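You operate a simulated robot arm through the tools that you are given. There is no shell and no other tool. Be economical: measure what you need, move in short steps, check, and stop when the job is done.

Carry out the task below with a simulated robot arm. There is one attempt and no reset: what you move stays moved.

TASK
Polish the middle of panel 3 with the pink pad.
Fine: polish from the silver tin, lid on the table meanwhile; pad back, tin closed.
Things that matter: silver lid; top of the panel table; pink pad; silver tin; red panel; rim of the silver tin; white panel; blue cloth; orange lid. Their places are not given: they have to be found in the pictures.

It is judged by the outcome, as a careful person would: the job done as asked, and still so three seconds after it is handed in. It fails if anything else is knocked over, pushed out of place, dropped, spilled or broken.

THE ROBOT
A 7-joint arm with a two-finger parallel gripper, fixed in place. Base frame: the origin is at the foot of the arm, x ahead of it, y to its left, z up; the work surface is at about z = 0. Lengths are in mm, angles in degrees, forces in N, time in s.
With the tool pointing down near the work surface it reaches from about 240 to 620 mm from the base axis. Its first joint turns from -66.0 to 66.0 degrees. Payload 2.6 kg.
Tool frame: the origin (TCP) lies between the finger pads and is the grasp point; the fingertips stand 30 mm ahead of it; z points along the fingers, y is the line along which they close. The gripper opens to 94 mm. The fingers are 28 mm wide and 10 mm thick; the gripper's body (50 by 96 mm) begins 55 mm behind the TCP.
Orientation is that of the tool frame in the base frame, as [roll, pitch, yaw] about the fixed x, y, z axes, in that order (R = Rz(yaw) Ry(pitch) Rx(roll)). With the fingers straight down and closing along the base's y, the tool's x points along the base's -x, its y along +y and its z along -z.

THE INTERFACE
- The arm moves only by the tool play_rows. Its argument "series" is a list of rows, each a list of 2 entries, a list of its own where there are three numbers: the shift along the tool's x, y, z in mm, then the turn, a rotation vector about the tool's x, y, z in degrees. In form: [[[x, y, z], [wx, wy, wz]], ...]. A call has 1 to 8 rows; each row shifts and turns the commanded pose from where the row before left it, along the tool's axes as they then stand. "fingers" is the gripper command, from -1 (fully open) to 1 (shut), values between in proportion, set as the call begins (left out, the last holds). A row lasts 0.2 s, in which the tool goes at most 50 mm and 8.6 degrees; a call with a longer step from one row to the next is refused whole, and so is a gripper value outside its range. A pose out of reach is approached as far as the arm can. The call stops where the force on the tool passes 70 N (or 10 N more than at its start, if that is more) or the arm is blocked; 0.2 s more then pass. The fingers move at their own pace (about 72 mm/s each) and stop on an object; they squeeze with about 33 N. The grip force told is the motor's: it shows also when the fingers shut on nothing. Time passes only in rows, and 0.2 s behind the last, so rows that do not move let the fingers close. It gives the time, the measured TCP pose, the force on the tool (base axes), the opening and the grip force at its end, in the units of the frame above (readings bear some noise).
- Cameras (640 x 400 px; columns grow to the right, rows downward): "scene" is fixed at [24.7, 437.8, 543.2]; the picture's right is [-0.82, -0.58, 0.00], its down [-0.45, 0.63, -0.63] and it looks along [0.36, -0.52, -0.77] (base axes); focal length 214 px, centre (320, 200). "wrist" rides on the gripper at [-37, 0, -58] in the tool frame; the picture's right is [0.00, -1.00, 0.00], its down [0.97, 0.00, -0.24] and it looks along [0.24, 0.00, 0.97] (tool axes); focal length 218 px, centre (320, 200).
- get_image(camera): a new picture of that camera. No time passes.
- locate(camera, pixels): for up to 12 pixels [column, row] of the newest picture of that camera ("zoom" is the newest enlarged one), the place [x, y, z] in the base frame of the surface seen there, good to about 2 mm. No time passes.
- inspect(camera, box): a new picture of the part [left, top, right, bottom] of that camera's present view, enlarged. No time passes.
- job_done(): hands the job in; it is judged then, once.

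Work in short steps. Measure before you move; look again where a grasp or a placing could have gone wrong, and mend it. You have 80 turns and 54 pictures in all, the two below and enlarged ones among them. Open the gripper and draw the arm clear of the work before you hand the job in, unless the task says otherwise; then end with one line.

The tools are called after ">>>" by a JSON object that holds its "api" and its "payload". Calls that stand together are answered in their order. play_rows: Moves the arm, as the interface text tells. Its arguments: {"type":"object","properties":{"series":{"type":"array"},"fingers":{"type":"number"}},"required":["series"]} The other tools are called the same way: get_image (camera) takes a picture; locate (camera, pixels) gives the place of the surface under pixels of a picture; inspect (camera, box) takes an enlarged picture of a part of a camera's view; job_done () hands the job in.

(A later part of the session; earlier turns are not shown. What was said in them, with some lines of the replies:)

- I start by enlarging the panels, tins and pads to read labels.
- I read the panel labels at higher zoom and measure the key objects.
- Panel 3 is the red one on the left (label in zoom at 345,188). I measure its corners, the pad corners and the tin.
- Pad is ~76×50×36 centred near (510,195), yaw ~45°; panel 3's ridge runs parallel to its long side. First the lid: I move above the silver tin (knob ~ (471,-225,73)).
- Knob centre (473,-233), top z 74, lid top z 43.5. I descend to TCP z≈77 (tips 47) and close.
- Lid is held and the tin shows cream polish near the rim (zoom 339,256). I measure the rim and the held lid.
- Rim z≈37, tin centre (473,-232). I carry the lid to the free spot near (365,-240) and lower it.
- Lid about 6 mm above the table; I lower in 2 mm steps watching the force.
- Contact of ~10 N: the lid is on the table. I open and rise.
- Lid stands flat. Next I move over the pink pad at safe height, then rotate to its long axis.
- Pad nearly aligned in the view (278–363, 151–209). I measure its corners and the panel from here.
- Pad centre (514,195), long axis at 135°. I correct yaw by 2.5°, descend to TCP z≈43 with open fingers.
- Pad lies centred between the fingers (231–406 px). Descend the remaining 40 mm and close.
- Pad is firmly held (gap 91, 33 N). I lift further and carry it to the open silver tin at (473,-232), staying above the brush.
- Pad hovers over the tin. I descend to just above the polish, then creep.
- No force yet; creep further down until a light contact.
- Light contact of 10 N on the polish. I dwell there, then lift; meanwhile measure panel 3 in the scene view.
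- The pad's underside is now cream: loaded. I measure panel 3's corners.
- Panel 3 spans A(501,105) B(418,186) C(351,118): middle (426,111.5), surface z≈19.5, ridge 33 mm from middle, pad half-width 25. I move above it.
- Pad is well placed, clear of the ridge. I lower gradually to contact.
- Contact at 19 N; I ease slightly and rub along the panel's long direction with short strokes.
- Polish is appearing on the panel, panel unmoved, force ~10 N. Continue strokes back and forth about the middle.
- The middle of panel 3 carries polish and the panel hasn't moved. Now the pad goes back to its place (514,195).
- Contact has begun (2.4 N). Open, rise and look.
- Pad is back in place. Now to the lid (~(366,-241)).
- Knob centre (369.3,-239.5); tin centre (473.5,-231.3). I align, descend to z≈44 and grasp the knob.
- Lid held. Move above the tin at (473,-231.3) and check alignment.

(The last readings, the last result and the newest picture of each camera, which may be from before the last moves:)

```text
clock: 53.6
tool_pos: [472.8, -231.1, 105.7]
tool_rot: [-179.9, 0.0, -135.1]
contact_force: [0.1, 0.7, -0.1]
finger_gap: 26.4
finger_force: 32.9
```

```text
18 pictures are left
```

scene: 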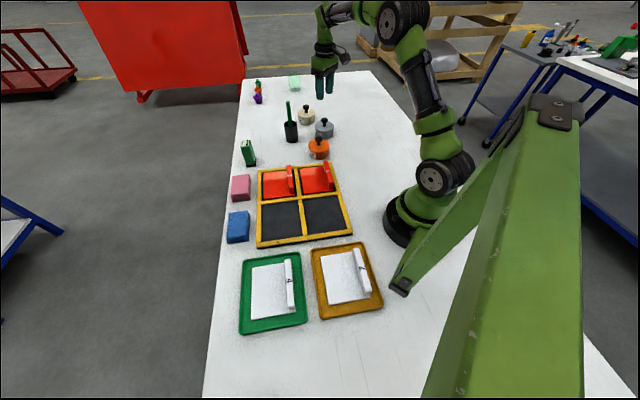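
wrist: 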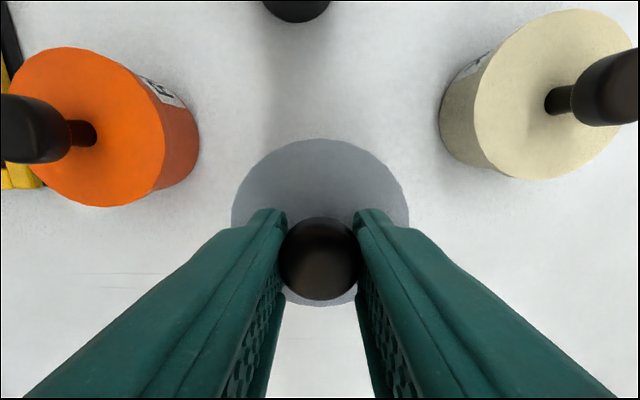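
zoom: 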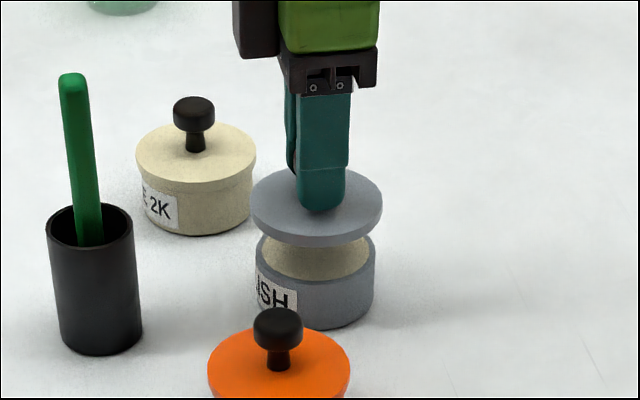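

Lid is centred over the tin. Lower to just above the rim and creep to contact.

>>> {"api": "play_rows", "payload": {"series": [[[0, 0, 12], [0, 0, 0]], [[0, 0, 8], [0, 0, 0]], [[0, 0, 3], [0, 0, 0]], [[0, 0, 0], [0, 0, 0]]]}}

>>> {"api": "play_rows", "payload": {"series": [[[0, 0, 1], [0, 0, 0]], [[0, 0, 1], [0, 0, 0]], [[0, 0, 1], [0, 0, 0]], [[0, 0, 0], [0, 0, 0]]]}}

>>> {"api": "inspect", "payload": {"camera": "scene", "box": [300, 100, 350, 150]}}

```text
clock: 54.6
tool_pos: [473.8, -232.6, 85.0]
tool_rot: [180.0, 0.0, -135.2]
contact_force: [0.0, -0.9, -0.3]
finger_gap: 26.1
finger_force: 32.6
```

```text
clock: 55.6
tool_pos: [476.3, -232.0, 82.8]
tool_rot: [180.0, -0.1, -135.2]
contact_force: [-0.2, -0.1, -0.4]
finger_gap: 26.1
finger_force: 33.1
```

```text
8.00 times, centred on (325, 125) of scene
```

zoom: 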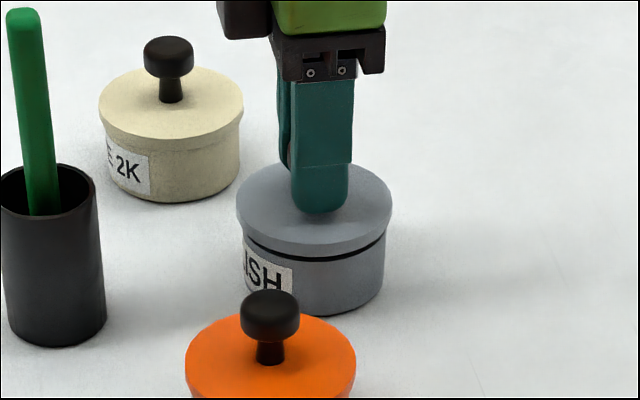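

Small gap remains, centred well (lid 237–391, tin 242–386). Creep on.

>>> {"api": "play_rows", "payload": {"series": [[[0, 0, 1], [0, 0, 0]], [[0, 0, 1], [0, 0, 0]], [[0, 0, 0], [0, 0, 0]]]}}

>>> {"api": "play_rows", "payload": {"series": [[[0, 0, 1], [0, 0, 0]], [[0, 0, 0], [0, 0, 0]]]}}

```text
clock: 56.4
tool_pos: [475.8, -231.5, 79.9]
tool_rot: [180.0, -0.1, -135.3]
contact_force: [1.4, -0.2, -0.4]
finger_gap: 26.2
finger_force: 32.7
```

```text
clock: 57.0
tool_pos: [475.3, -233.2, 79.3]
tool_rot: [180.0, 0.1, -135.3]
contact_force: [0.4, 0.1, -0.8]
finger_gap: 26.3
finger_force: 33.4
```

>>> {"api": "play_rows", "payload": {"series": [[[0, 0, 1], [0, 0, 0]], [[0, 0, 0], [0, 0, 0]]]}}

```text
clock: 57.6
tool_pos: [475.8, -232.7, 77.3]
tool_rot: [180.0, -0.1, -135.2]
contact_force: [-0.7, -0.2, -0.9]
finger_gap: 26.3
finger_force: 32.9
```

>>> {"api": "inspect", "payload": {"camera": "scene", "box": [300, 100, 350, 150]}}

>>> {"api": "play_rows", "payload": {"series": [[[0, 0, 0.7], [0, 0, 0]], [[0, 0, 0], [0, 0, 0]]]}}

```text
8.00 times, centred on (325, 125) of scene
```

zoom: 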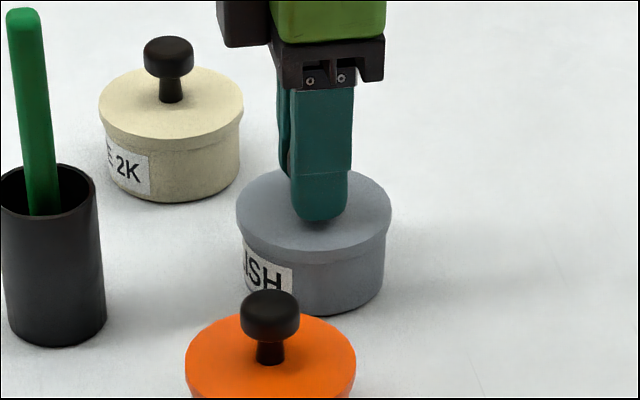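

```text
clock: 58.2
tool_pos: [475.3, -233.1, 77.1]
tool_rot: [-179.9, 0.1, -135.2]
contact_force: [-2.0, -0.9, 7.3]
finger_gap: 26.0
finger_force: 32.7
```

Lid seated (7 N, no gap). Release, rise, and inspect.

>>> {"api": "play_rows", "payload": {"series": [[[0, 0, 0], [0, 0, 0]], [[0, 0, 0], [0, 0, 0]], [[0, 0, -20], [0, 0, 0]], [[0, 0, -45], [0, 0, 0]], [[0, 0, -45], [0, 0, 0]], [[0, 0, -45], [0, 0, 0]], [[0, 0, 0], [0, 0, 0]]], "fingers": 0}}

>>> {"api": "get_image", "payload": {"camera": "wrist"}}

>>> {"api": "get_image", "payload": {"camera": "scene"}}

>>> {"api": "inspect", "payload": {"camera": "scene", "box": [300, 100, 350, 150]}}

```text
clock: 59.8
tool_pos: [475.0, -233.0, 232.5]
tool_rot: [180.0, 0.0, -135.2]
contact_force: [0.4, 0.1, 0.8]
finger_gap: 47.0
finger_force: 0.0
```

```text
15 pictures are left
```

wrist: 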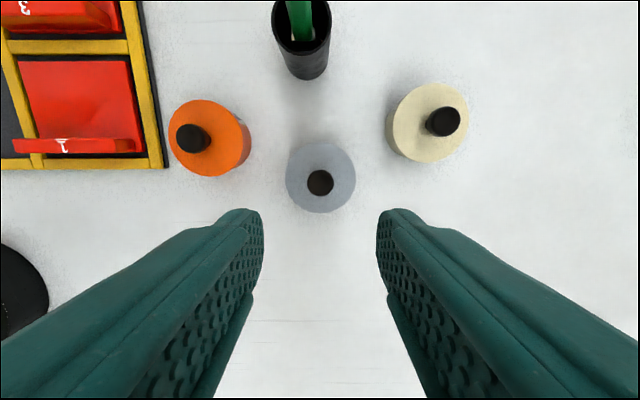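

```text
14 pictures are left
```

scene: 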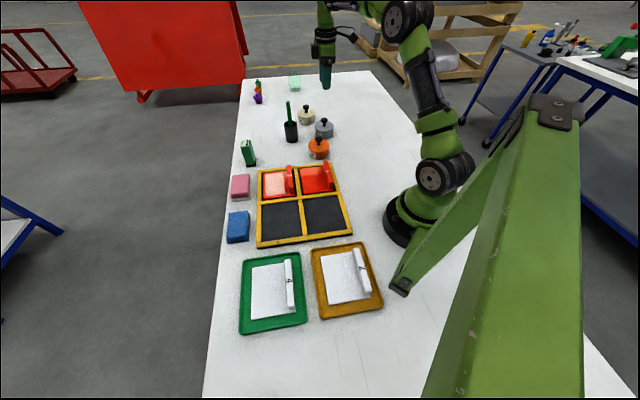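

```text
8.00 times, centred on (325, 125) of scene
```

zoom: 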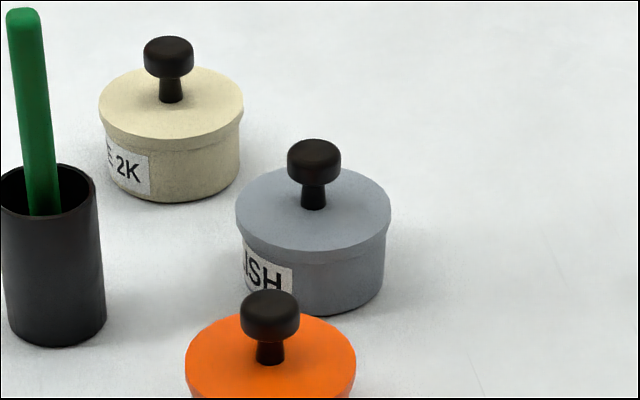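

The tin is closed with its lid flat, the pad is back, panel 3 is polished and nothing else has moved. I open the gripper fully and hand in, with the arm clear.

>>> {"api": "play_rows", "payload": {"series": [[[0, 0, -40], [0, 0, 0]], [[0, 0, 0], [0, 0, 0]]], "fingers": -1}}

>>> {"api": "job_done", "payload": {}}

```text
clock: 60.4
tool_pos: [474.3, -231.8, 271.9]
tool_rot: [179.9, 0.1, -135.2]
contact_force: [-0.9, -0.4, 0.7]
finger_gap: 93.9
finger_force: 0.0
```

```text
The job is handed in.
```

I polished the middle of panel 3 with the pink pad, using polish from the silver tin; the pad is back in its place, the tin is closed with its lid, and nothing else was moved.
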